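You operate a simulated robot arm through the tools that you are given. There is no shell and no other tool. Be economical: measure what you need, move in short steps, check, and stop when the job is done.

The job below is to be done with a simulated robot arm. You get a single attempt, and the scene is never put back.

JOB
Put things in order on the plank top. At the end: three of the clips from the plank top are on the pink plate; the clear glass from the plank top is on the green tea box; whatever was shut is shut again. Leave all else as you found it, and nothing knocked over.
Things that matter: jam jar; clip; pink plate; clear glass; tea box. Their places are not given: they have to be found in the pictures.

The check looks at the end state, three seconds after you hand in, the way a careful person would. Anything else that was tipped, shoved, dropped, spilled or broken makes it a failure.

ROBOT AND FRAMES
A 7-joint arm with a two-finger parallel gripper, fixed in place. Base frame: the origin is at the foot of the arm, x ahead of it, y to its left, z up; the work surface is at about z = 0. Units: mm, rad, N and s.
With the tool pointing down near the work surface it reaches from about 220 to 580 mm from the base axis. Its first joint turns from -1.152 to 1.152 rad. Payload 2.5 kg.
The tool frame sits at the grasp point between the pads (the TCP): z along the fingers, y along the line on which they close. The tips reach 23 mm beyond it. The gripper opens to 94 mm. The fingers are 38 mm wide and 10 mm thick; the gripper's body (54 by 96 mm) begins 39 mm behind the TCP.
Orientation is that of the tool frame in the base frame, as a unit quaternion [w, x, y, z]. With the fingers straight down and closing along the base's y, the tool's x points along the base's -x, its y along +y and its z along -z.

CONTROLS
- The arm moves only by the tool drive_tool. Its argument "rows" is a list of rows, each a list of 7 numbers: the shift along the base's x, y, z in units of 400 mm (1.0 is 400 mm), then the turn, a rotation vector about the base's x, y, z in units of 45 degrees (1.0 is 45 degrees), then the opening, from 0 (shut) to 1 (fully open). In form: [[dx, dy, dz, rx, ry, rz, hand], ...]. A call has 1 to 8 rows; each row is the pose to reach, as a shift and turn from the pose commanded when the call began. A call with a number of a shift or a turn outside -1 to 1 is refused whole. Rows are played at 5 a second. More than 50 mm and 0.15 rad between two rows, or a gripper value outside its range, and nothing of the call is played. A pose out of reach is approached as far as the arm can. The call stops where the force on the tool passes 40 N (or 10 N more than at its start, if that is more) or the arm is blocked; 0.2 s more then pass. Each finger travels about 108 mm/s and halts on what it meets, pressing with about 39 N; the grip force reading is that of the motor and also rises with nothing between the fingers. The clock runs only during rows and for 0.2 s after the last one: add rows that repeat a pose to give the fingers time. The reply holds the time, the measured pose of the TCP, the force on the tool along the base axes, the opening and the grip force, in the units named above and with some noise.
- Cameras (640 x 400 px; columns grow to the right, rows downward): "scene" is fixed at [129.4, -416.7, 541.9]; the picture's right is [0.73, -0.68, 0.00], its down [-0.41, -0.44, -0.79] and it looks along [0.54, 0.58, -0.61] (base axes); focal length 214 px, centre (320, 200). "wrist" rides on the gripper at [-39, 0, -44] in the tool frame; the picture's right is [0.00, -1.00, 0.00], its down [0.97, 0.00, -0.24] and it looks along [0.24, 0.00, 0.97] (tool axes); focal length 218 px, centre (320, 200).
- grab_frame(camera): a new picture of that camera. It takes no simulated time.
- pixel_to_xyz(camera, pixels): for up to 12 pixels [column, row] of the newest picture of that camera ("zoom" is the newest enlarged one), the place [x, y, z] in the base frame of the surface seen there, good to about 2 mm. It takes no simulated time.
- zoom(camera, box): a new picture of the part [left, top, right, bottom] of that camera's present view, enlarged. It takes no simulated time.
- hand_in(): hands the job in; it is judged then, once.

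Go step by step. Measure first, check grasps and placings, and put right what went wrong. The budget is 80 turns and 38 pictures, counting those below and the enlarged ones. Unless the task says otherwise, let go and move clear before handing in, and close with one line.

The tools are called after "Request:" by a JSON object that holds its "fn" and its "kwargs". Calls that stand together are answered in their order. drive_tool: Moves the arm, as the interface text tells. Its arguments: {"type":"object","properties":{"rows":{"type":"array","items":{"type":"array","items":{"type":"number"}}}},"required":["rows"]} The other tools are called the same way: grab_frame (camera) takes a picture; pixel_to_xyz (camera, pixels) gives the place of the surface under pixels of a picture; zoom (camera, box) takes an enlarged picture of a part of a camera's view; hand_in () hands the job in.

At the start:

```text
time_s: 0.0
ee_pos: [398.5, -57.1, 389.6]
tool_rot: [0.0, 0.0, 1.0, 0.0]
wrist_force: [0.0, 0.0, -0.1]
width: 94.0
finger_force: 0.1
```

scene: 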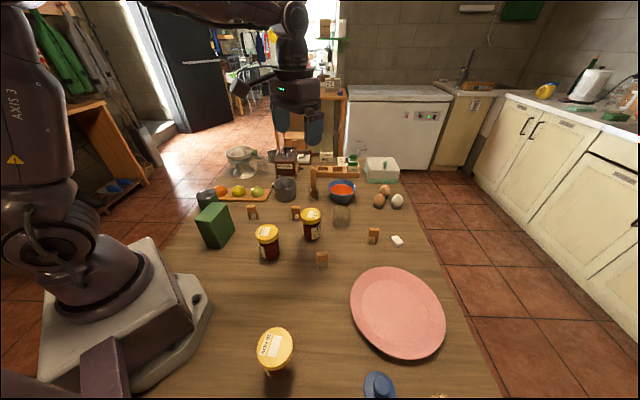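
wrist: 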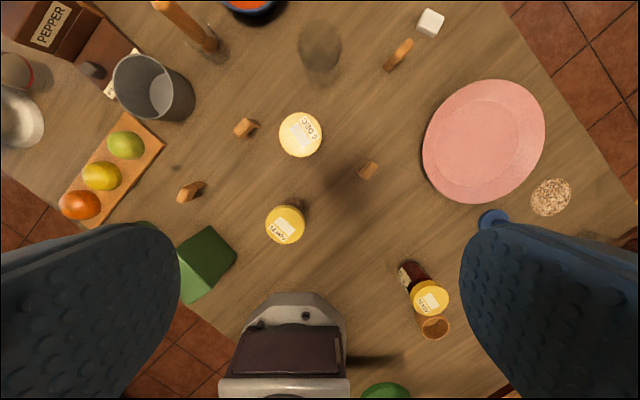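

The scene shows four small wooden clips near (252,212), (296,212), (322,260) and (373,236), the glass near (342,216), the green box near (215,225) and the plate near (398,312). I'll zoom in on them.

Request:
{"fn": "zoom", "kwargs": {"camera": "scene", "box": [180, 140, 420, 290]}}

Request:
{"fn": "zoom", "kwargs": {"camera": "wrist", "box": [160, 0, 480, 200]}}

```text
2.67 times, centred on (300, 215) of scene
```

zoom: 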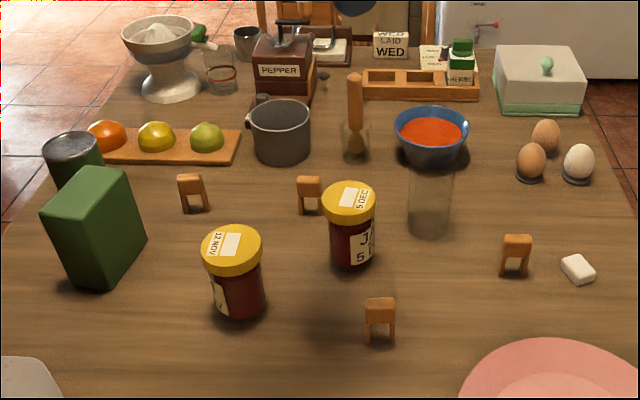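

```text
2.00 times, centred on (320, 100) of wrist
```

zoom: 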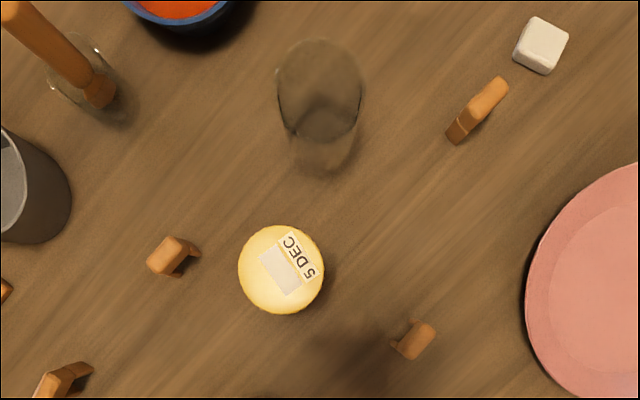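

Four upright two-legged clips and one upright glass are clear; jars are shut already. I'll measure points on each, in the wrist picture and the scene picture.

Request:
{"fn": "pixel_to_xyz", "kwargs": {"camera": "zoom", "pixels": [[166, 256], [178, 240], [153, 264], [415, 342], [427, 328], [404, 350], [482, 103], [502, 86], [462, 125], [320, 80], [325, 150], [600, 270]]}}

Request:
{"fn": "pixel_to_xyz", "kwargs": {"camera": "scene", "pixels": [[252, 208], [296, 208], [322, 255], [373, 232], [342, 206], [342, 222], [215, 212], [206, 216], [228, 209], [398, 312], [360, 300], [430, 325]]}}

Request:
{"fn": "pixel_to_xyz", "kwargs": {"camera": "wrist", "pixels": [[208, 232], [180, 262], [232, 258], [190, 298], [302, 135], [285, 225], [430, 297], [485, 140], [424, 145], [545, 135], [490, 80], [475, 202]]}}

Request:
{"fn": "zoom", "kwargs": {"camera": "scene", "box": [300, 180, 420, 255]}}

```text
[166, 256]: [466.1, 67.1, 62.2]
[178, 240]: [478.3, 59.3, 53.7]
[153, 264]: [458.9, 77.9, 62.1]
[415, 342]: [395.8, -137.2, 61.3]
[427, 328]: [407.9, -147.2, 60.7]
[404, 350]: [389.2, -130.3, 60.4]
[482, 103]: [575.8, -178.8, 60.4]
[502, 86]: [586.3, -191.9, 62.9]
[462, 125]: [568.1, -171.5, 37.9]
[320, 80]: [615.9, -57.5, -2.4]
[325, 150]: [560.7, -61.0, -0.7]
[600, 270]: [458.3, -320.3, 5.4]
```

```text
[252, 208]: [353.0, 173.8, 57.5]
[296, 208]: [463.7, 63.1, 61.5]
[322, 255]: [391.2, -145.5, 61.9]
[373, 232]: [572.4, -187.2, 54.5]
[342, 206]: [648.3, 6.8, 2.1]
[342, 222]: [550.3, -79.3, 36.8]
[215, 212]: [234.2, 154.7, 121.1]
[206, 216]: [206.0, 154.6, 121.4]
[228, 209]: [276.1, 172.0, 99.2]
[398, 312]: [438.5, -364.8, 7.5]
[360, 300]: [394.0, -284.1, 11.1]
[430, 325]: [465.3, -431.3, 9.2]
```

```text
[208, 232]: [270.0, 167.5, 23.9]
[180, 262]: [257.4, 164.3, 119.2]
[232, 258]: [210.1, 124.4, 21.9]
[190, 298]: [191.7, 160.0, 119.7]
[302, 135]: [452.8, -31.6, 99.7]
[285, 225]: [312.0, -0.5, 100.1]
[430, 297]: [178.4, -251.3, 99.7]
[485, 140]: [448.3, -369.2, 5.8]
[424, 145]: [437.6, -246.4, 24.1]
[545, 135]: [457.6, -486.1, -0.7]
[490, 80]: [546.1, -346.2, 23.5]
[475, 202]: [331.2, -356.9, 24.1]
```

```text
5.33 times, centred on (360, 218) of scene
```

zoom: 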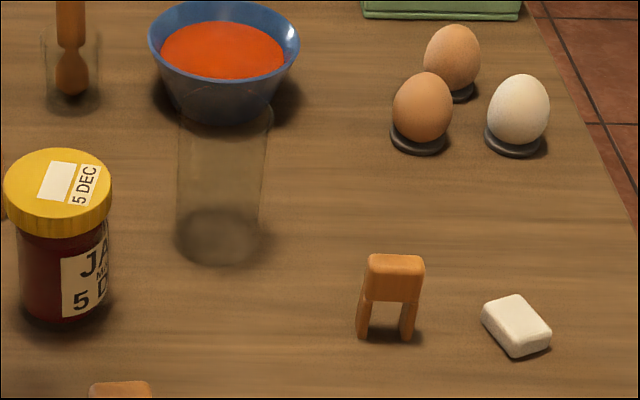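

The reachable clips are at about (353,174), (464,66) and (395,-138); the fourth at (575,-182) stays. I'll go down over the clip at (395,-138) to see its orientation.

Request:
{"fn": "drive_tool", "kwargs": {"rows": [[0, -0.04, -0.095, 0, 0, 0, 1], [0, -0.08, -0.19, 0, 0, 0, 1], [0, -0.12, -0.285, 0, 0, 0, 1], [0, -0.16, -0.38, 0, 0, 0, 1], [0, -0.2, -0.46, 0, 0, 0, 1]]}}

Request:
{"fn": "grab_frame", "kwargs": {"camera": "wrist"}}

```text
time_s: 1.2
ee_pos: [394.7, -134.2, 205.5]
tool_rot: [0.0, 0.001, 1.0, 0.0]
wrist_force: [-0.4, 0.8, 0.4]
width: 94.1
finger_force: 0.0
```

```text
32 pictures are left
```

wrist: 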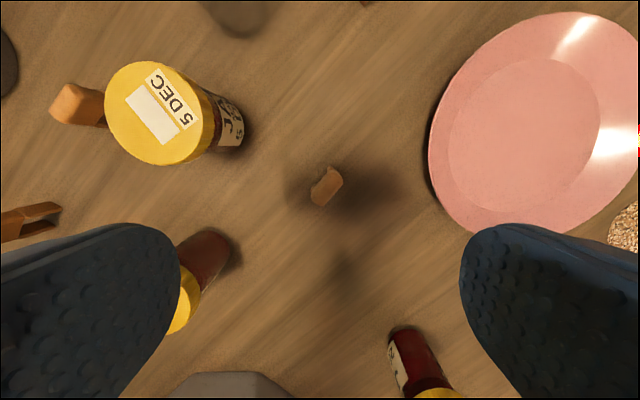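

The clip is at (326,187). I'll zoom in to measure its top face, and measure the plate's flat part too.

Request:
{"fn": "pixel_to_xyz", "kwargs": {"camera": "wrist", "pixels": [[524, 130], [449, 150], [590, 100], [530, 62], [500, 207], [432, 150], [470, 215], [550, 15], [570, 180], [480, 100]]}}

Request:
{"fn": "zoom", "kwargs": {"camera": "wrist", "box": [280, 160, 376, 220]}}

```text
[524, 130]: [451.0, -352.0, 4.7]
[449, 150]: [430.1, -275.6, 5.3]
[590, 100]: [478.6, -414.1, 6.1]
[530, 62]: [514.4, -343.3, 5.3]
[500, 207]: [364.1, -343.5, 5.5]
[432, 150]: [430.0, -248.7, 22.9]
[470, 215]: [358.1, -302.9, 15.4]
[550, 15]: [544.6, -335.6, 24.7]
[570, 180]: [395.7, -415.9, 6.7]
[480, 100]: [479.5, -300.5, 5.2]
```

```text
6.67 times, centred on (328, 190) of wrist
```

zoom: 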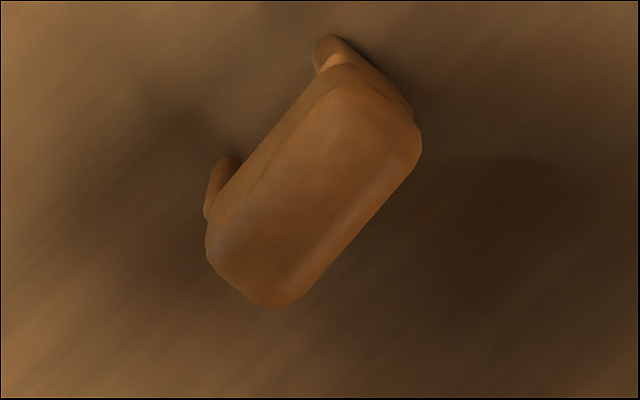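

The bar's axis points about 39.5° off base x, toward -y. I'll get its top edges for the centre.

Request:
{"fn": "pixel_to_xyz", "kwargs": {"camera": "zoom", "pixels": [[320, 195], [375, 115], [250, 275], [275, 165], [365, 215], [415, 160], [212, 225]]}}

```text
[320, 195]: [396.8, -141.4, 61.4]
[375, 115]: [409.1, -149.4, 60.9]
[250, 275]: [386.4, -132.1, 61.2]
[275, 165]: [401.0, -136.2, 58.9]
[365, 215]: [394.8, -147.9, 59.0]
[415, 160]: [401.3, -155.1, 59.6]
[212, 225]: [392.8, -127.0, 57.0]
```

Centre is about (397,-141), top z≈61. I'll turn the hand -39.5°, and descend to just above it.

Request:
{"fn": "drive_tool", "kwargs": {"rows": [[-0.001, -0.004, -0.05, 0, 0, -0.176, 0.6], [-0.002, -0.008, -0.1, 0, 0, -0.352, 0.6], [-0.003, -0.01, -0.15, 0, 0, -0.528, 0.6], [-0.004, -0.01, -0.2, 0, 0, -0.704, 0.6], [-0.004, -0.01, -0.25, 0, 0, -0.878, 0.6], [-0.004, -0.01, -0.25, 0, 0, -0.878, 0.6]]}}

Request:
{"fn": "grab_frame", "kwargs": {"camera": "wrist"}}

```text
time_s: 2.6
ee_pos: [395.7, -144.2, 106.3]
tool_rot: [0.0, 0.339, 0.941, 0.0]
wrist_force: [1.1, -0.3, 0.1]
width: 56.5
finger_force: 0.0
```

```text
30 pictures are left
```

wrist: 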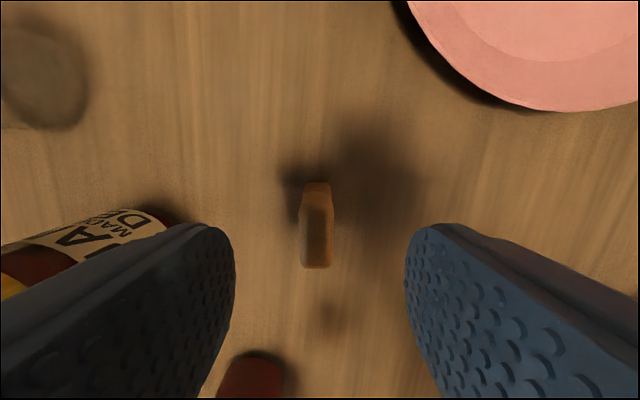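

The clip lines up with the fingers (column 316). I'll lower 55 mm and close.

Request:
{"fn": "drive_tool", "kwargs": {"rows": [[0, 0, -0.07, 0, 0, 0, 0.6], [0, 0, -0.138, 0, 0, 0, 0.6], [0, 0, -0.138, 0, 0, 0, 0.6], [0, 0, -0.138, 0, 0, 0, 0.1], [0, 0, -0.138, 0, 0, 0, 0.1], [0, 0, -0.138, 0, 0, 0, 0.1], [0, 0, -0.08, 0, 0, 0, 0.1], [0, 0, 0, 0, 0, 0, 0.1]]}}

Request:
{"fn": "grab_frame", "kwargs": {"camera": "wrist"}}

```text
time_s: 4.4
ee_pos: [399.4, -142.8, 107.7]
tool_rot: [0.0, 0.338, 0.941, 0.0]
wrist_force: [0.6, -0.6, -0.1]
width: 14.7
finger_force: 38.9
```

```text
29 pictures are left
```

wrist: 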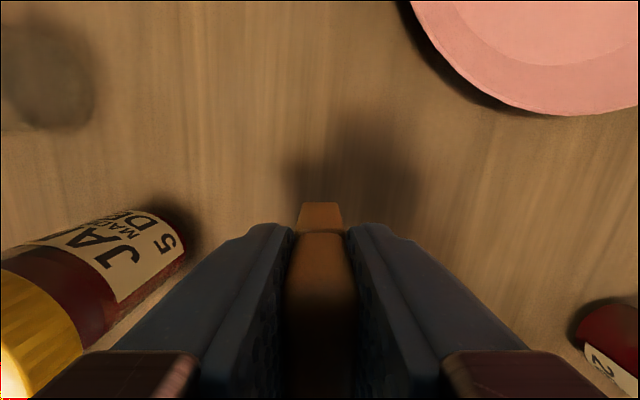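

The clip is held (width 14.7). I'll carry it above the plate's flat part near (386,-379).

Request:
{"fn": "drive_tool", "kwargs": {"rows": [[0, -0.1, 0.03, 0, 0, 0, 0.1], [-0.005, -0.2, 0.06, 0, 0, 0, 0.1], [-0.01, -0.3, 0.06, 0, 0, 0, 0.1], [-0.015, -0.4, 0.06, 0, 0, 0, 0.1], [-0.02, -0.5, 0.06, 0, 0, 0, 0.1], [-0.0275, -0.595, 0.06, 0, 0, 0, 0.1], [-0.0275, -0.595, 0.06, 0, 0, 0, 0.1]]}}

Request:
{"fn": "grab_frame", "kwargs": {"camera": "scene"}}

```text
time_s: 6.0
ee_pos: [384.2, -378.3, 131.6]
tool_rot: [0.0, 0.338, 0.941, 0.0]
wrist_force: [-0.4, 1.1, 0.4]
width: 14.8
finger_force: 39.2
```

```text
28 pictures are left
```

scene: 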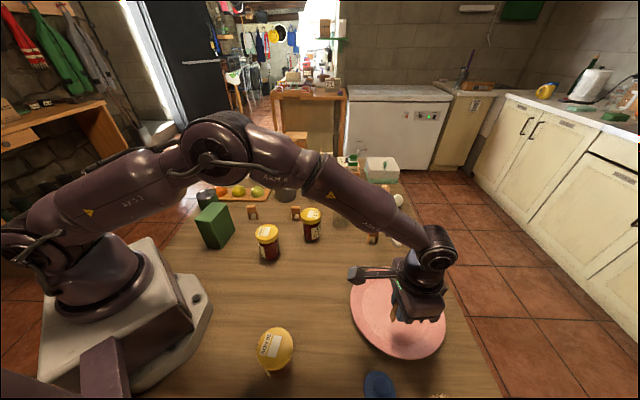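

Above the plate with clearance. I'll lower to TCP z≈56.5, open slightly and rise.

Request:
{"fn": "drive_tool", "kwargs": {"rows": [[0, 0, -0.08, 0, 0, 0, 0.1], [0, 0, -0.14, 0, 0, 0, 0.1], [0, 0, -0.182, 0, 0, 0, 0.1], [0, 0, -0.182, 0, 0, 0, 0.1]]}}

```text
time_s: 7.0
ee_pos: [383.5, -377.7, 58.1]
tool_rot: [-0.001, 0.338, 0.941, 0.0]
wrist_force: [1.1, -0.1, -1.0]
width: 14.7
finger_force: 38.7
```

No clear contact yet; I'll lower 1.5 mm more and read the force.

Request:
{"fn": "drive_tool", "kwargs": {"rows": [[0, 0, -0.004, 0, 0, 0, 0.1], [0, 0, -0.004, 0, 0, 0, 0.1]]}}

```text
time_s: 7.6
ee_pos: [385.3, -380.0, 57.1]
tool_rot: [0.001, 0.338, 0.941, 0.0]
wrist_force: [-0.8, 2.7, 8.3]
width: 15.0
finger_force: 39.4
```

Contact (8 N up). I'll release a little and rise straight up.

Request:
{"fn": "drive_tool", "kwargs": {"rows": [[0, 0, 0.001, 0, 0, 0, 0.28], [0, 0, 0.001, 0, 0, 0, 0.28], [0, 0, 0.06, 0, 0, 0, 0.28], [0, 0, 0.15, 0, 0, 0, 0.28], [0, 0, 0.25, 0, 0, 0, 0.28], [0, 0.05, 0.32, 0, 0, 0, 0.28], [0, 0.1, 0.32, 0, 0, 0, 0.28]]}}

Request:
{"fn": "grab_frame", "kwargs": {"camera": "wrist"}}

```text
time_s: 9.2
ee_pos: [385.9, -338.5, 182.3]
tool_rot: [0.0, 0.338, 0.941, 0.0]
wrist_force: [0.7, 0.1, -0.4]
width: 26.4
finger_force: 0.0
```

```text
27 pictures are left
```

wrist: 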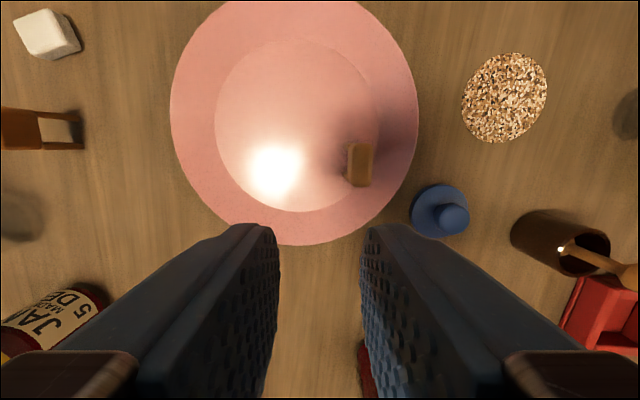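

The first clip stands on the plate at (359,165). I'll measure the flat disc's edges to plan the other two.

Request:
{"fn": "pixel_to_xyz", "kwargs": {"camera": "wrist", "pixels": [[297, 125], [217, 125], [378, 125], [297, 42], [297, 210], [359, 165], [359, 150], [250, 140], [300, 170]]}}

```text
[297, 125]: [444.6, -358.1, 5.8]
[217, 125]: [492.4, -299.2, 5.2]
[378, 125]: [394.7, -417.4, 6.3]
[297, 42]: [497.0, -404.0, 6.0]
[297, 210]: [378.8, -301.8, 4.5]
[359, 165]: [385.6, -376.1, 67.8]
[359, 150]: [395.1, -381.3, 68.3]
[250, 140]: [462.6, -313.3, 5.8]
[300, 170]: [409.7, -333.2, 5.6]
```

Flat centre is (443,-358), radius about 77. Now I'll go to the clip near (464,66).

Request:
{"fn": "drive_tool", "kwargs": {"rows": [[0.02, 0.12, 0.01, 0, 0, 0, 0.6], [0.04, 0.24, 0.02, 0, 0, 0, 0.6], [0.06, 0.36, 0.03, 0, 0, 0, 0.6], [0.08, 0.48, 0.03, 0, 0, 0, 0.6], [0.1, 0.6, 0.03, 0, 0, 0, 0.6], [0.12, 0.72, 0.03, 0, 0, 0, 0.6], [0.14, 0.84, 0.03, 0, 0, 0, 0.6], [0.16, 0.96, 0.03, 0, 0, 0, 0.6]]}}

Request:
{"fn": "grab_frame", "kwargs": {"camera": "wrist"}}

```text
time_s: 11.0
ee_pos: [449.7, 46.7, 195.9]
tool_rot: [0.0, 0.337, 0.941, 0.001]
wrist_force: [-0.6, 0.7, -0.1]
width: 56.4
finger_force: 0.1
```

```text
26 pictures are left
```

wrist: 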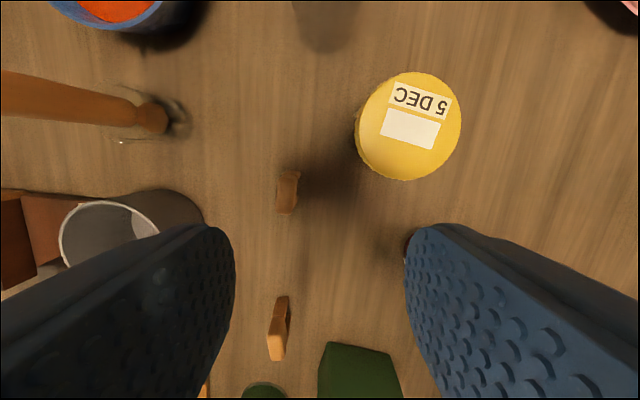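

Clip 2 is at (287,192), almost aligned with this yaw, clip 3 at (278,330). Zooming in on both.

Request:
{"fn": "zoom", "kwargs": {"camera": "wrist", "box": [240, 160, 336, 220]}}

Request:
{"fn": "pixel_to_xyz", "kwargs": {"camera": "zoom", "pixels": [[310, 110], [310, 200], [310, 300], [270, 220], [350, 220], [345, 150]]}}

Request:
{"fn": "pixel_to_xyz", "kwargs": {"camera": "wrist", "pixels": [[276, 355], [277, 330], [281, 302], [285, 330], [328, 344], [390, 354], [322, 395], [403, 395], [360, 375]]}}

```text
6.67 times, centred on (288, 190) of wrist
```

zoom: 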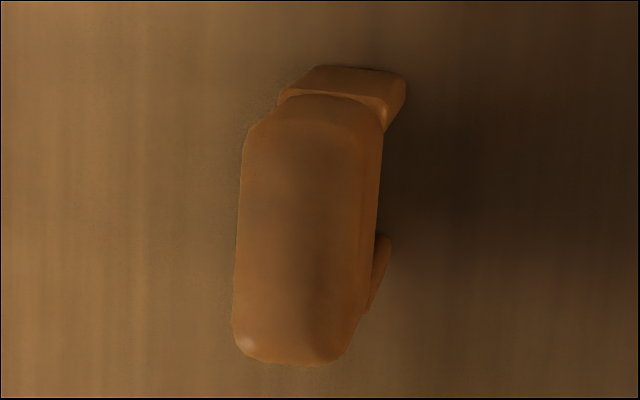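

```text
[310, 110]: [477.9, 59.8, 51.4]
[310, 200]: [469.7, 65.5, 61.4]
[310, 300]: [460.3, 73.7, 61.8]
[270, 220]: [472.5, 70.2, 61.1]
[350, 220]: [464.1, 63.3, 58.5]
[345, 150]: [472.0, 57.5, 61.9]
```

```text
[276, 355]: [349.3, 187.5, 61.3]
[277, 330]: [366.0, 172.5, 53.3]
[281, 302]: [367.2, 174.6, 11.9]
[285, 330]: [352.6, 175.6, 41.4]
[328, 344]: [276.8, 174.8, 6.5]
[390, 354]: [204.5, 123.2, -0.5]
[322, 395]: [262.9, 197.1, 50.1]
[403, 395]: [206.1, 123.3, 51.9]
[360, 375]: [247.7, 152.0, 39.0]
```

Clip 2's centre is about (466.5,68), needing another -5° of yaw. I'll move over it, lower, close and lift.

Request:
{"fn": "drive_tool", "kwargs": {"rows": [[0.02, 0.03, -0.09, 0, 0, -0.06, 0.6], [0.0415, 0.0578, -0.18, 0, 0, -0.11, 0.6], [0.0415, 0.0578, -0.238, 0, 0, -0.11, 0.6], [0.0415, 0.0578, -0.238, 0, 0, -0.11, 0.6]]}}

Request:
{"fn": "grab_frame", "kwargs": {"camera": "wrist"}}

```text
time_s: 12.0
ee_pos: [467.4, 68.7, 100.5]
tool_rot: [0.0, 0.378, 0.926, 0.0]
wrist_force: [-1.2, -0.1, 0.0]
width: 56.3
finger_force: 0.0
```

```text
24 pictures are left
```

wrist: 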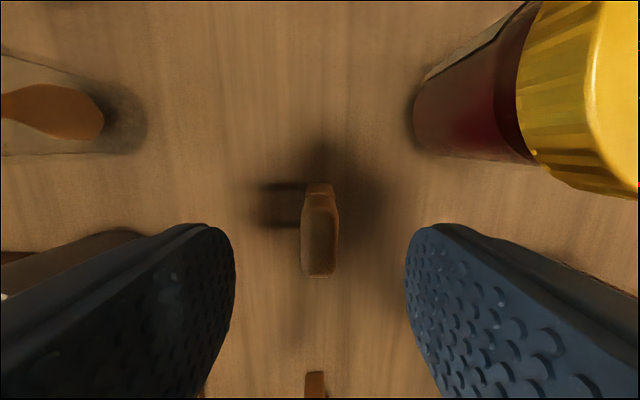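

Aligned and clear of the jar. Lowering 50 mm, closing, lifting.

Request:
{"fn": "drive_tool", "kwargs": {"rows": [[0, 0, -0.07, 0, 0, 0, 0.6], [0, 0, -0.124, 0, 0, 0, 0.6], [0, 0, -0.124, 0, 0, 0, 0.6], [0, 0, -0.124, 0, 0, 0, 0.1], [0, 0, -0.124, 0, 0, 0, 0.1], [0, 0, -0.124, 0, 0, 0, 0.1], [0, 0, -0.02, 0, 0, 0, 0.1], [0, 0, 0.1, 0, 0, 0, 0.1]]}}

```text
time_s: 13.8
ee_pos: [465.8, 68.2, 138.8]
tool_rot: [0.0, 0.378, 0.926, 0.0]
wrist_force: [-0.4, 0.3, -0.3]
width: 14.8
finger_force: 39.0
```

Held (14.8 mm). I'll lift and carry it toward the plate, turning back 5°.

Request:
{"fn": "drive_tool", "kwargs": {"rows": [[0, 0, 0.12, 0, 0, 0, 0.1], [-0.01, -0.12, 0.14, 0, 0, 0.02, 0.1], [-0.03, -0.24, 0.14, 0, 0, 0.04, 0.1], [-0.05, -0.36, 0.14, 0, 0, 0.06, 0.1], [-0.07, -0.48, 0.14, 0, 0, 0.08, 0.1], [-0.09, -0.6, 0.14, 0, 0, 0.1, 0.1], [-0.11, -0.72, 0.14, 0, 0, 0.11, 0.1], [-0.124, -0.84, 0.14, 0, 0, 0.11, 0.1]]}}

Request:
{"fn": "drive_tool", "kwargs": {"rows": [[0, -0.1, 0, 0, 0, 0, 0.1], [0, -0.185, 0, 0, 0, 0, 0.1], [0, -0.185, -0.1, 0, 0, 0, 0.1], [0, -0.185, -0.2, 0, 0, 0, 0.1], [0, -0.185, -0.2, 0, 0, 0, 0.1]]}}

Request:
{"fn": "grab_frame", "kwargs": {"camera": "wrist"}}

```text
time_s: 15.6
ee_pos: [414.4, -268.0, 192.8]
tool_rot: [0.0, 0.337, 0.941, 0.0]
wrist_force: [0.0, -0.8, -0.9]
width: 14.8
finger_force: 39.4
```

```text
time_s: 16.8
ee_pos: [414.8, -342.9, 116.4]
tool_rot: [0.0, 0.338, 0.941, 0.0]
wrist_force: [-0.1, -0.1, 0.3]
width: 15.0
finger_force: 38.9
```

```text
23 pictures are left
```

wrist: 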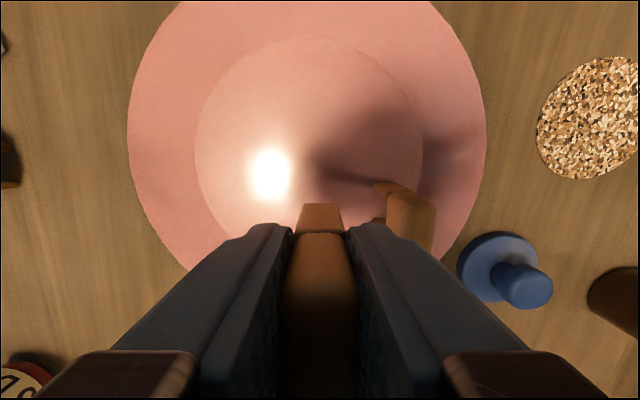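

Clip 1 at (405,215) is clear of the right finger. Lowering.

Request:
{"fn": "drive_tool", "kwargs": {"rows": [[0, 0, -0.08, 0, 0, 0, 0.1], [0, 0, -0.14, 0, 0, 0, 0.1], [0, 0, -0.151, 0, 0, 0, 0.1], [0, 0, -0.151, 0, 0, 0, 0.1]]}}

```text
time_s: 17.8
ee_pos: [417.1, -342.4, 55.4]
tool_rot: [0.001, 0.339, 0.941, 0.0]
wrist_force: [-7.7, 6.1, 22.8]
width: 14.9
finger_force: 39.0
```

Firm contact. Backing off slightly, releasing, rising.

Request:
{"fn": "drive_tool", "kwargs": {"rows": [[0, 0, 0.002, 0, 0, 0, 0.1], [0, 0, 0.002, 0, 0, 0, 0.26], [0, 0, 0.002, 0, 0, 0, 0.26], [0, 0, 0.08, 0, 0, 0, 0.26], [0, 0, 0.18, 0, 0, 0, 0.26], [0, 0.03, 0.28, 0, 0, 0, 0.26], [0, 0.1, 0.34, 0, 0, 0, 0.26]]}}

Request:
{"fn": "grab_frame", "kwargs": {"camera": "wrist"}}

```text
time_s: 19.4
ee_pos: [416.5, -301.0, 189.7]
tool_rot: [0.0, 0.338, 0.941, 0.0]
wrist_force: [-1.4, 0.4, -0.6]
width: 24.5
finger_force: 0.1
```

```text
22 pictures are left
```

wrist: 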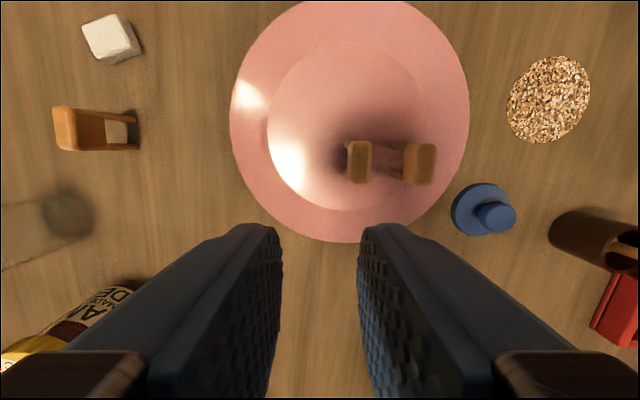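

Both stand on the plate. Next to the clip near (353,176).

Request:
{"fn": "drive_tool", "kwargs": {"rows": [[0, 0.12, 0.01, 0, 0, 0, 0.6], [0, 0.24, 0.02, 0, 0, 0, 0.6], [-0.02, 0.36, 0.02, 0, 0, 0, 0.6], [-0.04, 0.48, 0.02, 0, 0, 0, 0.6], [-0.06, 0.6, 0.02, 0, 0, 0, 0.6], [-0.08, 0.72, 0.02, 0, 0, 0, 0.6], [-0.1, 0.84, 0.02, 0, 0, 0, 0.6], [-0.12, 0.96, 0.02, 0, 0, 0, 0.6]]}}

Request:
{"fn": "drive_tool", "kwargs": {"rows": [[-0.02, 0.1, 0, 0, 0, 0, 0.6], [-0.04, 0.2, 0, 0, 0, 0, 0.6], [-0.04, 0.2, 0, 0, 0, 0, 0.6]]}}

Request:
{"fn": "grab_frame", "kwargs": {"camera": "wrist"}}

```text
time_s: 21.2
ee_pos: [371.3, 84.0, 198.7]
tool_rot: [-0.001, 0.339, 0.941, 0.0]
wrist_force: [0.0, 0.1, 0.2]
width: 56.5
finger_force: 0.0
```

```text
time_s: 22.0
ee_pos: [351.7, 161.0, 200.0]
tool_rot: [0.0, 0.338, 0.941, 0.0]
wrist_force: [0.0, 0.6, 0.0]
width: 56.7
finger_force: 0.2
```

```text
21 pictures are left
```

wrist: 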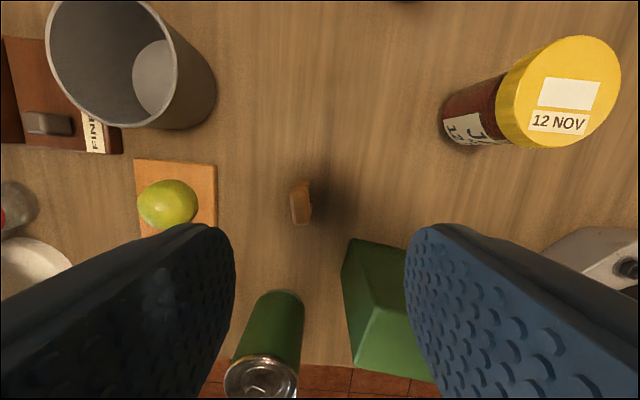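

Clip 3 is at (301,204). Zooming, and measuring nearby box and can.

Request:
{"fn": "zoom", "kwargs": {"camera": "wrist", "box": [253, 174, 349, 234]}}

Request:
{"fn": "pixel_to_xyz", "kwargs": {"camera": "zoom", "pixels": [[300, 120], [310, 200], [300, 300], [270, 220], [350, 220]]}}

Request:
{"fn": "pixel_to_xyz", "kwargs": {"camera": "wrist", "pixels": [[376, 308], [358, 370], [390, 340], [398, 312], [285, 292], [260, 375], [260, 358], [216, 215], [170, 200], [432, 380]]}}

```text
6.67 times, centred on (301, 204) of wrist
```

zoom: 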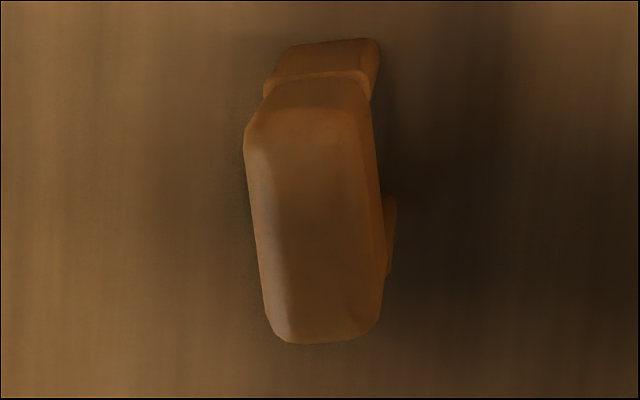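

```text
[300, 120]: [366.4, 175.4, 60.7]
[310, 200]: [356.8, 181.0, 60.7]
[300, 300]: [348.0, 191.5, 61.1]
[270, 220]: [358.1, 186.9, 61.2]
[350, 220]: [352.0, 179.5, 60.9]
```

```text
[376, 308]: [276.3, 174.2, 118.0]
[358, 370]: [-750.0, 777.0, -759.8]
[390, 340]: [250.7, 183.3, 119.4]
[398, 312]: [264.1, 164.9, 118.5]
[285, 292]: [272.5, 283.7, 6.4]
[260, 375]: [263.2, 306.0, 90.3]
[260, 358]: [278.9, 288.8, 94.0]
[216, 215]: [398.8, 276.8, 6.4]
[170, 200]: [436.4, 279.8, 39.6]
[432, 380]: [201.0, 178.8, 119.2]
```

Centre about (355.5,183), needing +6° of yaw; the box corner (276,174) is clear. Going down, closing, lifting.

Request:
{"fn": "drive_tool", "kwargs": {"rows": [[0.004, 0.03, -0.08, 0, 0, 0.07, 0.6], [0.0065, 0.0525, -0.17, 0, 0, 0.14, 0.6], [0.0065, 0.0525, -0.249, 0, 0, 0.14, 0.6], [0.0065, 0.0525, -0.249, 0, 0, 0.14, 0.6]]}}

Request:
{"fn": "grab_frame", "kwargs": {"camera": "wrist"}}

```text
time_s: 23.0
ee_pos: [357.6, 181.3, 99.4]
tool_rot: [0.0, 0.286, 0.958, 0.001]
wrist_force: [0.4, 0.0, 0.1]
width: 56.3
finger_force: 0.2
```

```text
19 pictures are left
```

wrist: 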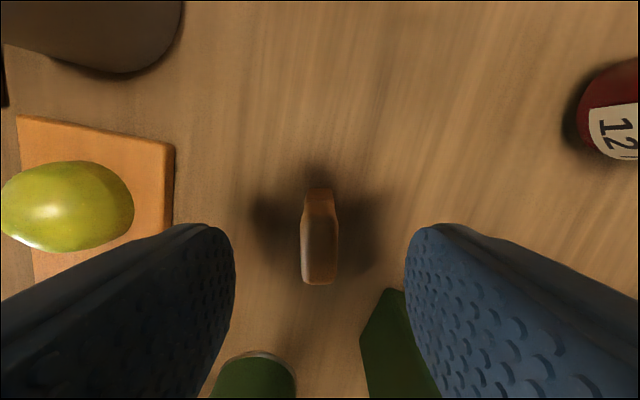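

Request:
{"fn": "drive_tool", "kwargs": {"rows": [[0, 0, -0.07, 0, 0, 0, 0.6], [0, 0, -0.124, 0, 0, 0, 0.6], [0, 0, -0.124, 0, 0, 0, 0.6], [0, 0, -0.124, 0, 0, 0, 0.1], [0, 0, -0.124, 0, 0, 0, 0.1], [0, 0, -0.124, 0, 0, 0, 0.1], [0, 0, -0.02, 0, 0, 0, 0.1], [0, 0, 0.1, 0, 0, 0, 0.1]]}}

```text
time_s: 24.8
ee_pos: [352.6, 188.4, 139.7]
tool_rot: [-0.001, 0.285, 0.959, -0.001]
wrist_force: [-0.3, -0.7, 0.1]
width: 14.8
finger_force: 39.1
```

Held at 14.8 mm. I'll lift and carry to above (448,-306).

Request:
{"fn": "drive_tool", "kwargs": {"rows": [[0, 0, 0.12, 0, 0, 0, 0.1], [0.01, -0.115, 0.14, 0, 0, -0.02, 0.1], [0.02, -0.23, 0.14, 0, 0, -0.04, 0.1], [0.04, -0.345, 0.14, 0, 0, -0.06, 0.1], [0.06, -0.46, 0.14, 0, 0, -0.08, 0.1], [0.08, -0.575, 0.14, 0, 0, -0.1, 0.1], [0.11, -0.69, 0.14, 0, 0, -0.12, 0.1], [0.14, -0.805, 0.14, 0, 0, -0.14, 0.1]]}}

Request:
{"fn": "drive_tool", "kwargs": {"rows": [[0.03, -0.11, 0, 0, 0, 0, 0.1], [0.06, -0.22, 0, 0, 0, 0, 0.1], [0.091, -0.33, 0, 0, 0, 0, 0.1], [0.091, -0.4175, 0, 0, 0, 0, 0.1], [0.091, -0.4175, -0.1, 0, 0, 0, 0.1], [0.091, -0.4175, -0.2, 0, 0, 0, 0.1], [0.091, -0.4175, -0.2, 0, 0, 0, 0.1]]}}

Request:
{"fn": "grab_frame", "kwargs": {"camera": "wrist"}}

```text
time_s: 26.6
ee_pos: [407.4, -140.0, 195.8]
tool_rot: [0.0, 0.337, 0.941, 0.0]
wrist_force: [-0.5, 0.2, -0.5]
width: 14.8
finger_force: 40.1
```

```text
time_s: 28.2
ee_pos: [448.5, -305.4, 113.2]
tool_rot: [-0.001, 0.338, 0.941, 0.0]
wrist_force: [-1.0, 0.2, -0.4]
width: 14.6
finger_force: 39.3
```

```text
18 pictures are left
```

wrist: 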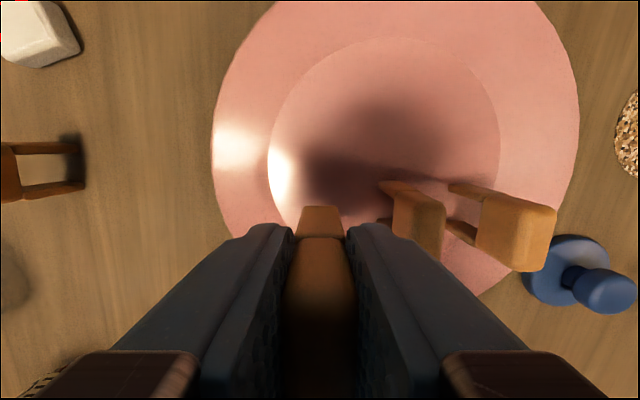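

Spacing to the neighbour at (418,215) is fine. Lowering.

Request:
{"fn": "drive_tool", "kwargs": {"rows": [[0, 0, -0.08, 0, 0, 0, 0.1], [0, 0, -0.14, 0, 0, 0, 0.1], [0, 0, -0.149, 0, 0, 0, 0.1], [0, 0, -0.149, 0, 0, 0, 0.1]]}}

```text
time_s: 29.2
ee_pos: [448.3, -305.7, 56.3]
tool_rot: [0.0, 0.338, 0.941, 0.0]
wrist_force: [-4.3, 3.5, 12.2]
width: 14.7
finger_force: 39.7
```

Contact (12 N). Release and rise.

Request:
{"fn": "drive_tool", "kwargs": {"rows": [[0, 0, 0.001, 0, 0, 0, 0.26], [0, 0, 0.001, 0, 0, 0, 0.26], [0, 0, 0.08, 0, 0, 0, 0.26], [0, 0, 0.18, 0, 0, 0, 0.26], [0, 0.03, 0.28, 0, 0, 0, 0.26], [0, 0.1, 0.34, 0, 0, 0, 0.26], [0, 0.2, 0.34, 0, 0, 0, 0.26]]}}

Request:
{"fn": "grab_frame", "kwargs": {"camera": "wrist"}}

```text
time_s: 30.8
ee_pos: [448.2, -222.5, 191.0]
tool_rot: [0.0, 0.338, 0.941, 0.0]
wrist_force: [-0.3, 0.3, 0.1]
width: 24.3
finger_force: 0.1
```

```text
17 pictures are left
```

wrist: 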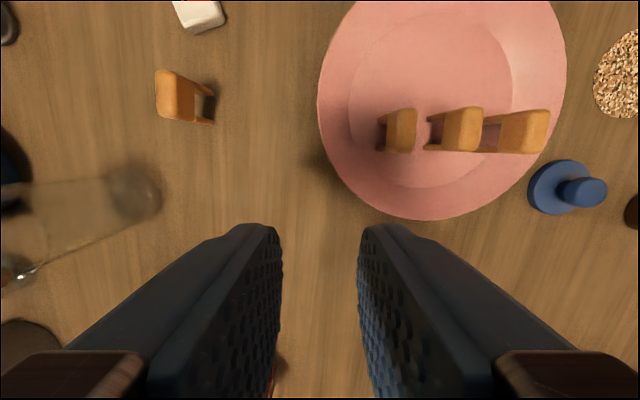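

All three clips stand on the plate. Now I'll locate the glass base (132,190) and measure the box top in a scene zoom.

Request:
{"fn": "pixel_to_xyz", "kwargs": {"camera": "wrist", "pixels": [[132, 190], [110, 190], [158, 190], [132, 166], [130, 216]]}}

Request:
{"fn": "zoom", "kwargs": {"camera": "scene", "box": [183, 190, 247, 230]}}

```text
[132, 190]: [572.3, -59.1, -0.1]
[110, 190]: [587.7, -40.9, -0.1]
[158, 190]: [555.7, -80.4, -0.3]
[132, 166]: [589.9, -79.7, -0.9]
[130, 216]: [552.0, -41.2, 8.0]
```

```text
10.00 times, centred on (215, 210) of scene
```

zoom: 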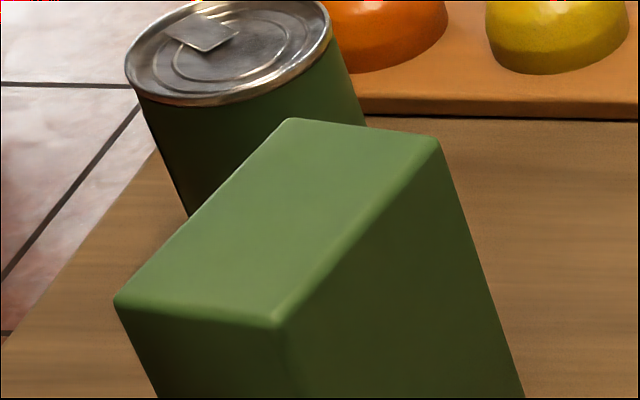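

The box's top corners are at (290,122), (435,140), (280,320), (120,298). Measuring just inside them.

Request:
{"fn": "pixel_to_xyz", "kwargs": {"camera": "zoom", "pixels": [[292, 128], [425, 145], [278, 312], [130, 296], [282, 218], [360, 130], [205, 308], [360, 220], [205, 210]]}}

```text
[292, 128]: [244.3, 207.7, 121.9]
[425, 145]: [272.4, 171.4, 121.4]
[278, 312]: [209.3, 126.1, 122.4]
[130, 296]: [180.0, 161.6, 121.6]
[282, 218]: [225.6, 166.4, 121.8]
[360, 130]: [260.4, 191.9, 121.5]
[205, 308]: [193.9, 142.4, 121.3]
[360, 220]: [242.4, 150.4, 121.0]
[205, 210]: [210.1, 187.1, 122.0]
```

Box top centre is about (227,167,121); glass base centre (571.5,-60), about 55 mm wide. I'll move above the glass, turning back 33.5°.

Request:
{"fn": "drive_tool", "kwargs": {"rows": [[0.06, 0.08, 0, 0, 0, 0.149, 0.5], [0.12, 0.16, 0, 0, 0, 0.298, 0.95], [0.18, 0.24, 0, 0, 0, 0.447, 0.95], [0.24, 0.33, 0, 0, 0, 0.596, 0.95], [0.309, 0.415, 0, 0, 0, 0.744, 0.95], [0.309, 0.415, 0, 0, 0, 0.744, 0.95]]}}

Request:
{"fn": "grab_frame", "kwargs": {"camera": "wrist"}}

Request:
{"fn": "grab_frame", "kwargs": {"camera": "scene"}}

```text
time_s: 32.2
ee_pos: [571.6, -58.3, 190.5]
tool_rot: [0.0, 0.051, 0.999, 0.0]
wrist_force: [-1.2, -0.4, -0.9]
width: 89.1
finger_force: 0.1
```

```text
15 pictures are left
```

wrist: 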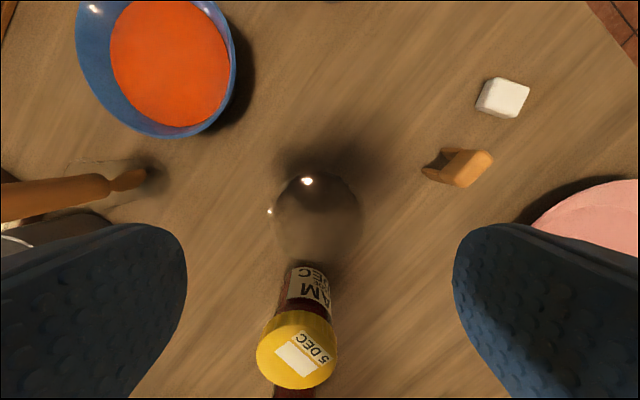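

```text
14 pictures are left
```

scene: 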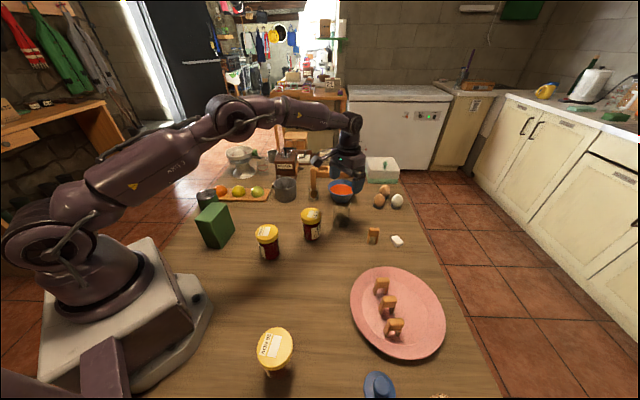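

The glass is centred between the fingers (col 317). I'll lower to TCP z≈80, clear of the rim (~104) with the hand body, and check.

Request:
{"fn": "drive_tool", "kwargs": {"rows": [[0, 0, -0.1, 0, 0, 0, 0.95], [0, 0, -0.2, 0, 0, 0, 0.95], [0, 0, -0.281, 0, 0, 0, 0.95], [0, 0, -0.281, 0, 0, 0, 0.95]]}}

Request:
{"fn": "zoom", "kwargs": {"camera": "scene", "box": [290, 140, 418, 220]}}

Request:
{"fn": "grab_frame", "kwargs": {"camera": "wrist"}}

```text
time_s: 33.2
ee_pos: [573.2, -59.5, 76.8]
tool_rot: [0.001, 0.052, 0.999, 0.0]
wrist_force: [-0.5, 0.2, -0.2]
width: 89.1
finger_force: 0.0
```

```text
5.00 times, centred on (354, 180) of scene
```

zoom: 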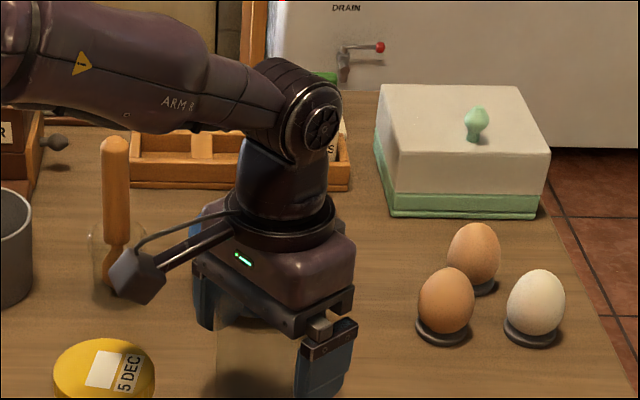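

```text
12 pictures are left
```

wrist: 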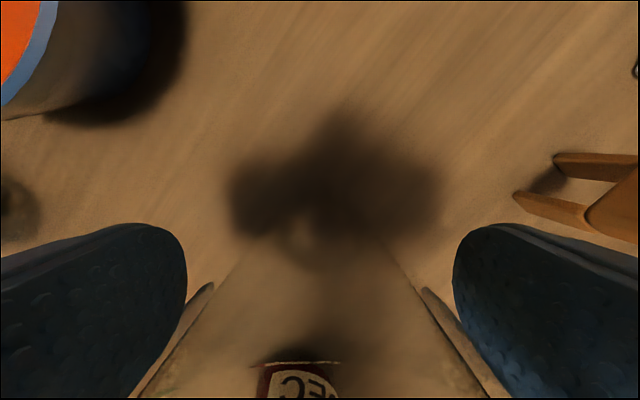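

No contact, glass centred. Closing and checking.

Request:
{"fn": "drive_tool", "kwargs": {"rows": [[0, 0, 0, 0, 0, 0, 0.5], [0, 0, 0, 0, 0, 0, 0.5], [0, 0, 0, 0, 0, 0, 0.5], [0, 0, 0, 0, 0, 0, 0.5]]}}

```text
time_s: 34.2
ee_pos: [573.2, -58.6, 77.2]
tool_rot: [0.0, 0.052, 0.999, -0.001]
wrist_force: [0.2, 0.1, -0.4]
width: 60.8
finger_force: 39.1
```

Gripped at 60.8 mm. Lifting straight up.

Request:
{"fn": "drive_tool", "kwargs": {"rows": [[0, 0, 0.06, 0, 0, 0, 0.5], [0, 0, 0.15, 0, 0, 0, 0.5], [0, 0, 0.25, 0, 0, 0, 0.5], [-0.03, 0.02, 0.35, 0, 0, 0.05, 0.5], [-0.09, 0.06, 0.42, 0, 0, 0.12, 0.5], [-0.17, 0.115, 0.45, 0, 0, 0.2, 0.5], [-0.26, 0.175, 0.45, 0, 0, 0.3, 0.5], [-0.36, 0.235, 0.45, 0, 0, 0.4, 0.5]]}}

Request:
{"fn": "grab_frame", "kwargs": {"camera": "scene"}}

```text
time_s: 36.0
ee_pos: [426.2, 32.5, 257.6]
tool_rot: [0.0, -0.105, 0.994, 0.0]
wrist_force: [0.8, 0.5, -1.8]
width: 60.7
finger_force: 38.5
```

```text
11 pictures are left
```

scene: 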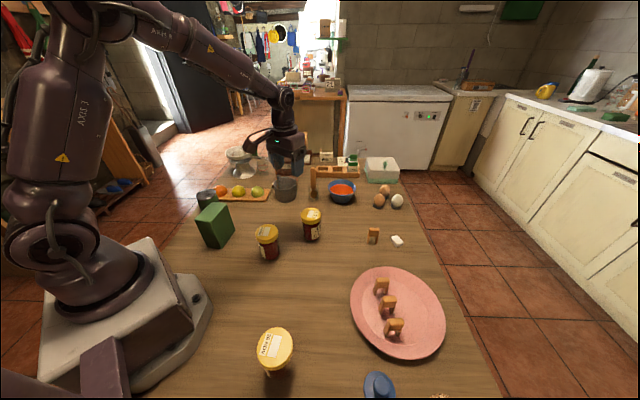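

Glass held and clear. Continuing to above the box centre (227,167).

Request:
{"fn": "drive_tool", "kwargs": {"rows": [[-0.09, 0.06, 0, 0, 0, 0.1, 0.5], [-0.18, 0.12, 0, 0, 0, 0.2, 0.5], [-0.27, 0.18, 0, 0, 0, 0.3, 0.5], [-0.36, 0.24, 0, 0, 0, 0.4, 0.5], [-0.43, 0.287, 0, 0, 0, 0.5, 0.5], [-0.501, 0.3325, 0, 0, 0, 0.5, 0.5], [-0.501, 0.3325, 0, 0, 0, 0.5, 0.5]]}}

Request:
{"fn": "zoom", "kwargs": {"camera": "scene", "box": [120, 110, 312, 230]}}

```text
time_s: 37.6
ee_pos: [224.1, 162.5, 257.4]
tool_rot: [0.0, -0.297, 0.955, 0.0]
wrist_force: [0.1, -0.3, -2.1]
width: 60.9
finger_force: 39.1
```

```text
3.33 times, centred on (216, 170) of scene
```

zoom: 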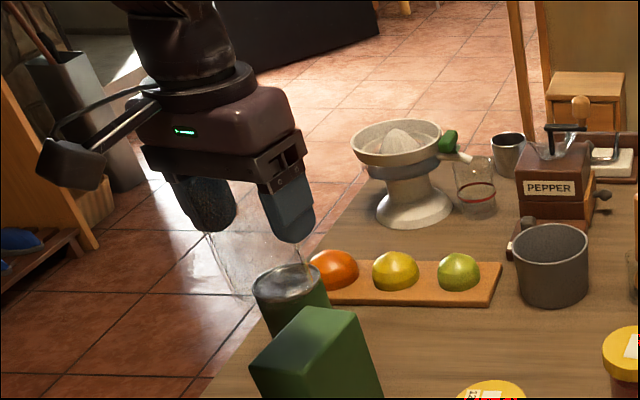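

Over the box; glass bottom is around z 180. Lowering to about 4 mm above the top.

Request:
{"fn": "drive_tool", "kwargs": {"rows": [[0, 0, -0.06, 0, 0, 0, 0.5], [0, 0, -0.11, 0, 0, 0, 0.5], [0, 0, -0.137, 0, 0, 0, 0.5], [0, 0, -0.137, 0, 0, 0, 0.5]]}}

Request:
{"fn": "zoom", "kwargs": {"camera": "scene", "box": [152, 145, 280, 225]}}

```text
time_s: 38.6
ee_pos: [227.3, 165.1, 204.0]
tool_rot: [0.0, -0.296, 0.955, 0.001]
wrist_force: [-1.2, -0.2, -2.0]
width: 61.1
finger_force: 38.7
```

```text
5.00 times, centred on (216, 185) of scene
```

zoom: 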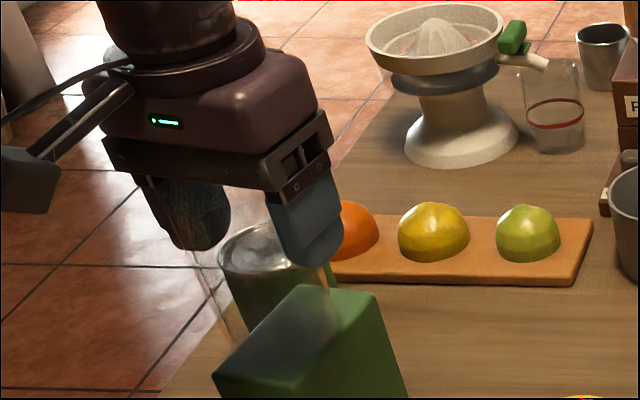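

The glass bottom matches the box top centre near (290,333). Lowering the last few mm, watching force.

Request:
{"fn": "drive_tool", "kwargs": {"rows": [[0, 0, -0.006, 0, 0, 0, 0.5], [0, 0, -0.011, 0, 0, 0, 0.5], [0, 0, -0.011, 0, 0, 0, 0.5]]}}

```text
time_s: 39.4
ee_pos: [227.4, 166.4, 199.8]
tool_rot: [0.0, -0.297, 0.955, 0.0]
wrist_force: [0.0, -0.3, -2.1]
width: 60.7
finger_force: 39.0
```

Request:
{"fn": "drive_tool", "kwargs": {"rows": [[0, 0, -0.0025, 0, 0, 0, 0.5], [0, 0, -0.0025, 0, 0, 0, 0.5]]}}

```text
time_s: 40.0
ee_pos: [227.7, 167.6, 199.8]
tool_rot: [0.0, -0.297, 0.955, 0.0]
wrist_force: [-0.4, -0.8, -2.5]
width: 61.1
finger_force: 39.3
```

No contact yet at commanded z≈199.8; another 1 mm at a time.

Request:
{"fn": "drive_tool", "kwargs": {"rows": [[0, 0, -0.0025, 0, 0, 0, 0.5], [0, 0, -0.0025, 0, 0, 0, 0.5]]}}

```text
time_s: 40.6
ee_pos: [227.1, 166.0, 199.1]
tool_rot: [0.0, -0.297, 0.955, 0.0]
wrist_force: [-0.2, 0.0, -2.7]
width: 60.8
finger_force: 39.0
```

Request:
{"fn": "drive_tool", "kwargs": {"rows": [[0, 0, -0.0025, 0, 0, 0, 0.5], [0, 0, -0.0025, 0, 0, 0, 0.5]]}}

Request:
{"fn": "drive_tool", "kwargs": {"rows": [[0, 0, -0.0025, 0, 0, 0, 0.5], [0, 0, -0.0025, 0, 0, 0, 0.5]]}}

Request:
{"fn": "zoom", "kwargs": {"camera": "scene", "box": [168, 165, 264, 225]}}

```text
time_s: 41.2
ee_pos: [226.7, 167.3, 197.1]
tool_rot: [0.0, -0.296, 0.955, 0.0]
wrist_force: [-0.2, 0.2, -2.0]
width: 60.8
finger_force: 39.2
```

```text
time_s: 41.8
ee_pos: [228.3, 168.6, 196.7]
tool_rot: [-0.001, -0.297, 0.955, 0.0]
wrist_force: [-1.2, 1.8, 1.9]
width: 60.6
finger_force: 38.4
```

```text
6.67 times, centred on (216, 195) of scene
```

zoom: 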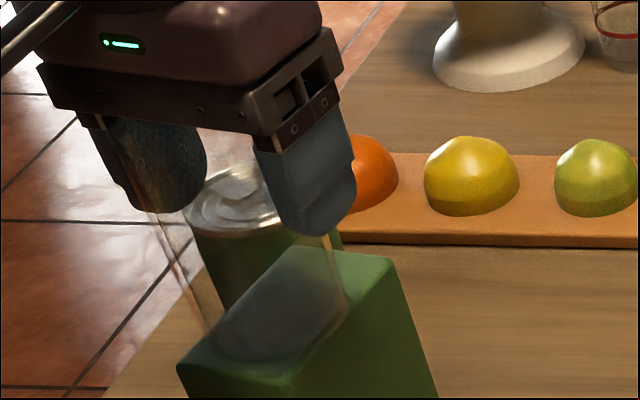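

Contact now (force rose ~4 N) and the glass base is centred on the box top at (282,315). Opening, then rising straight up.

Request:
{"fn": "drive_tool", "kwargs": {"rows": [[0, 0, 0, 0, 0, 0, 0.68], [0, 0, 0, 0, 0, 0, 0.75], [0, 0, 0, 0, 0, 0, 0.9], [0, 0, 0, 0, 0, 0, 0.95]]}}

Request:
{"fn": "drive_tool", "kwargs": {"rows": [[0, 0, 0.05, 0, 0, 0, 0.95], [0, 0, 0.12, 0, 0, 0, 0.95], [0, 0, 0.22, 0, 0, 0, 0.95], [0, 0, 0.32, 0, 0, 0, 0.95], [0.1, -0.06, 0.36, 0, 0, 0, 0.95], [0.2, -0.12, 0.36, 0, 0, 0, 0.95], [0.3, -0.18, 0.36, 0, 0, 0, 0.95]]}}

Request:
{"fn": "zoom", "kwargs": {"camera": "scene", "box": [152, 155, 280, 235]}}

Request:
{"fn": "grab_frame", "kwargs": {"camera": "scene"}}

```text
time_s: 42.8
ee_pos: [228.0, 167.0, 197.2]
tool_rot: [0.0, -0.296, 0.955, 0.001]
wrist_force: [0.3, 0.3, -0.4]
width: 89.3
finger_force: 0.0
```

```text
time_s: 44.4
ee_pos: [346.2, 97.2, 342.5]
tool_rot: [0.0, -0.296, 0.955, 0.0]
wrist_force: [-0.9, 0.6, -0.5]
width: 89.4
finger_force: 0.1
```

```text
5.00 times, centred on (216, 195) of scene
```

zoom: 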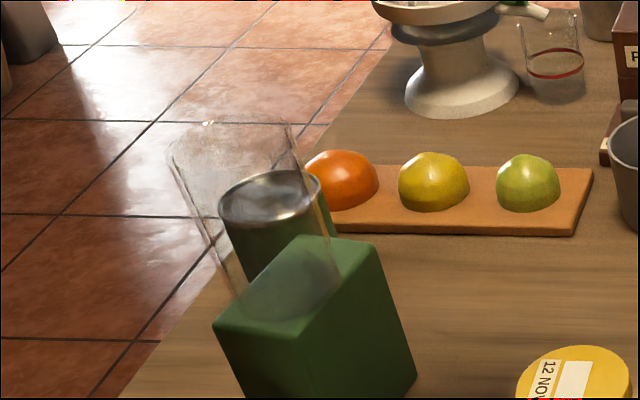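

```text
6 pictures are left
```

scene: 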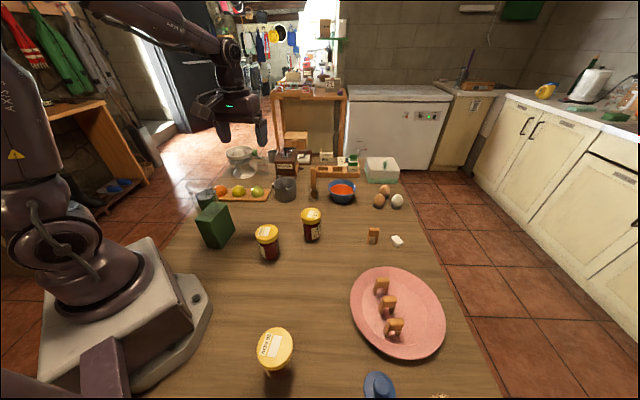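

The glass stands on the green box, three clips stand on the pink plate, and the fourth clip, jars and everything else look untouched. The arm is clear, so I'm handing in.

Request:
{"fn": "hand_in", "kwargs": {}}

```text
The job is handed in.
```

The job is handed in: three clips are standing on the pink plate and the clear glass is on the green tea box. Nothing had to be opened. In the last pictures the jar lids were still on and nothing else had been moved or knocked over.
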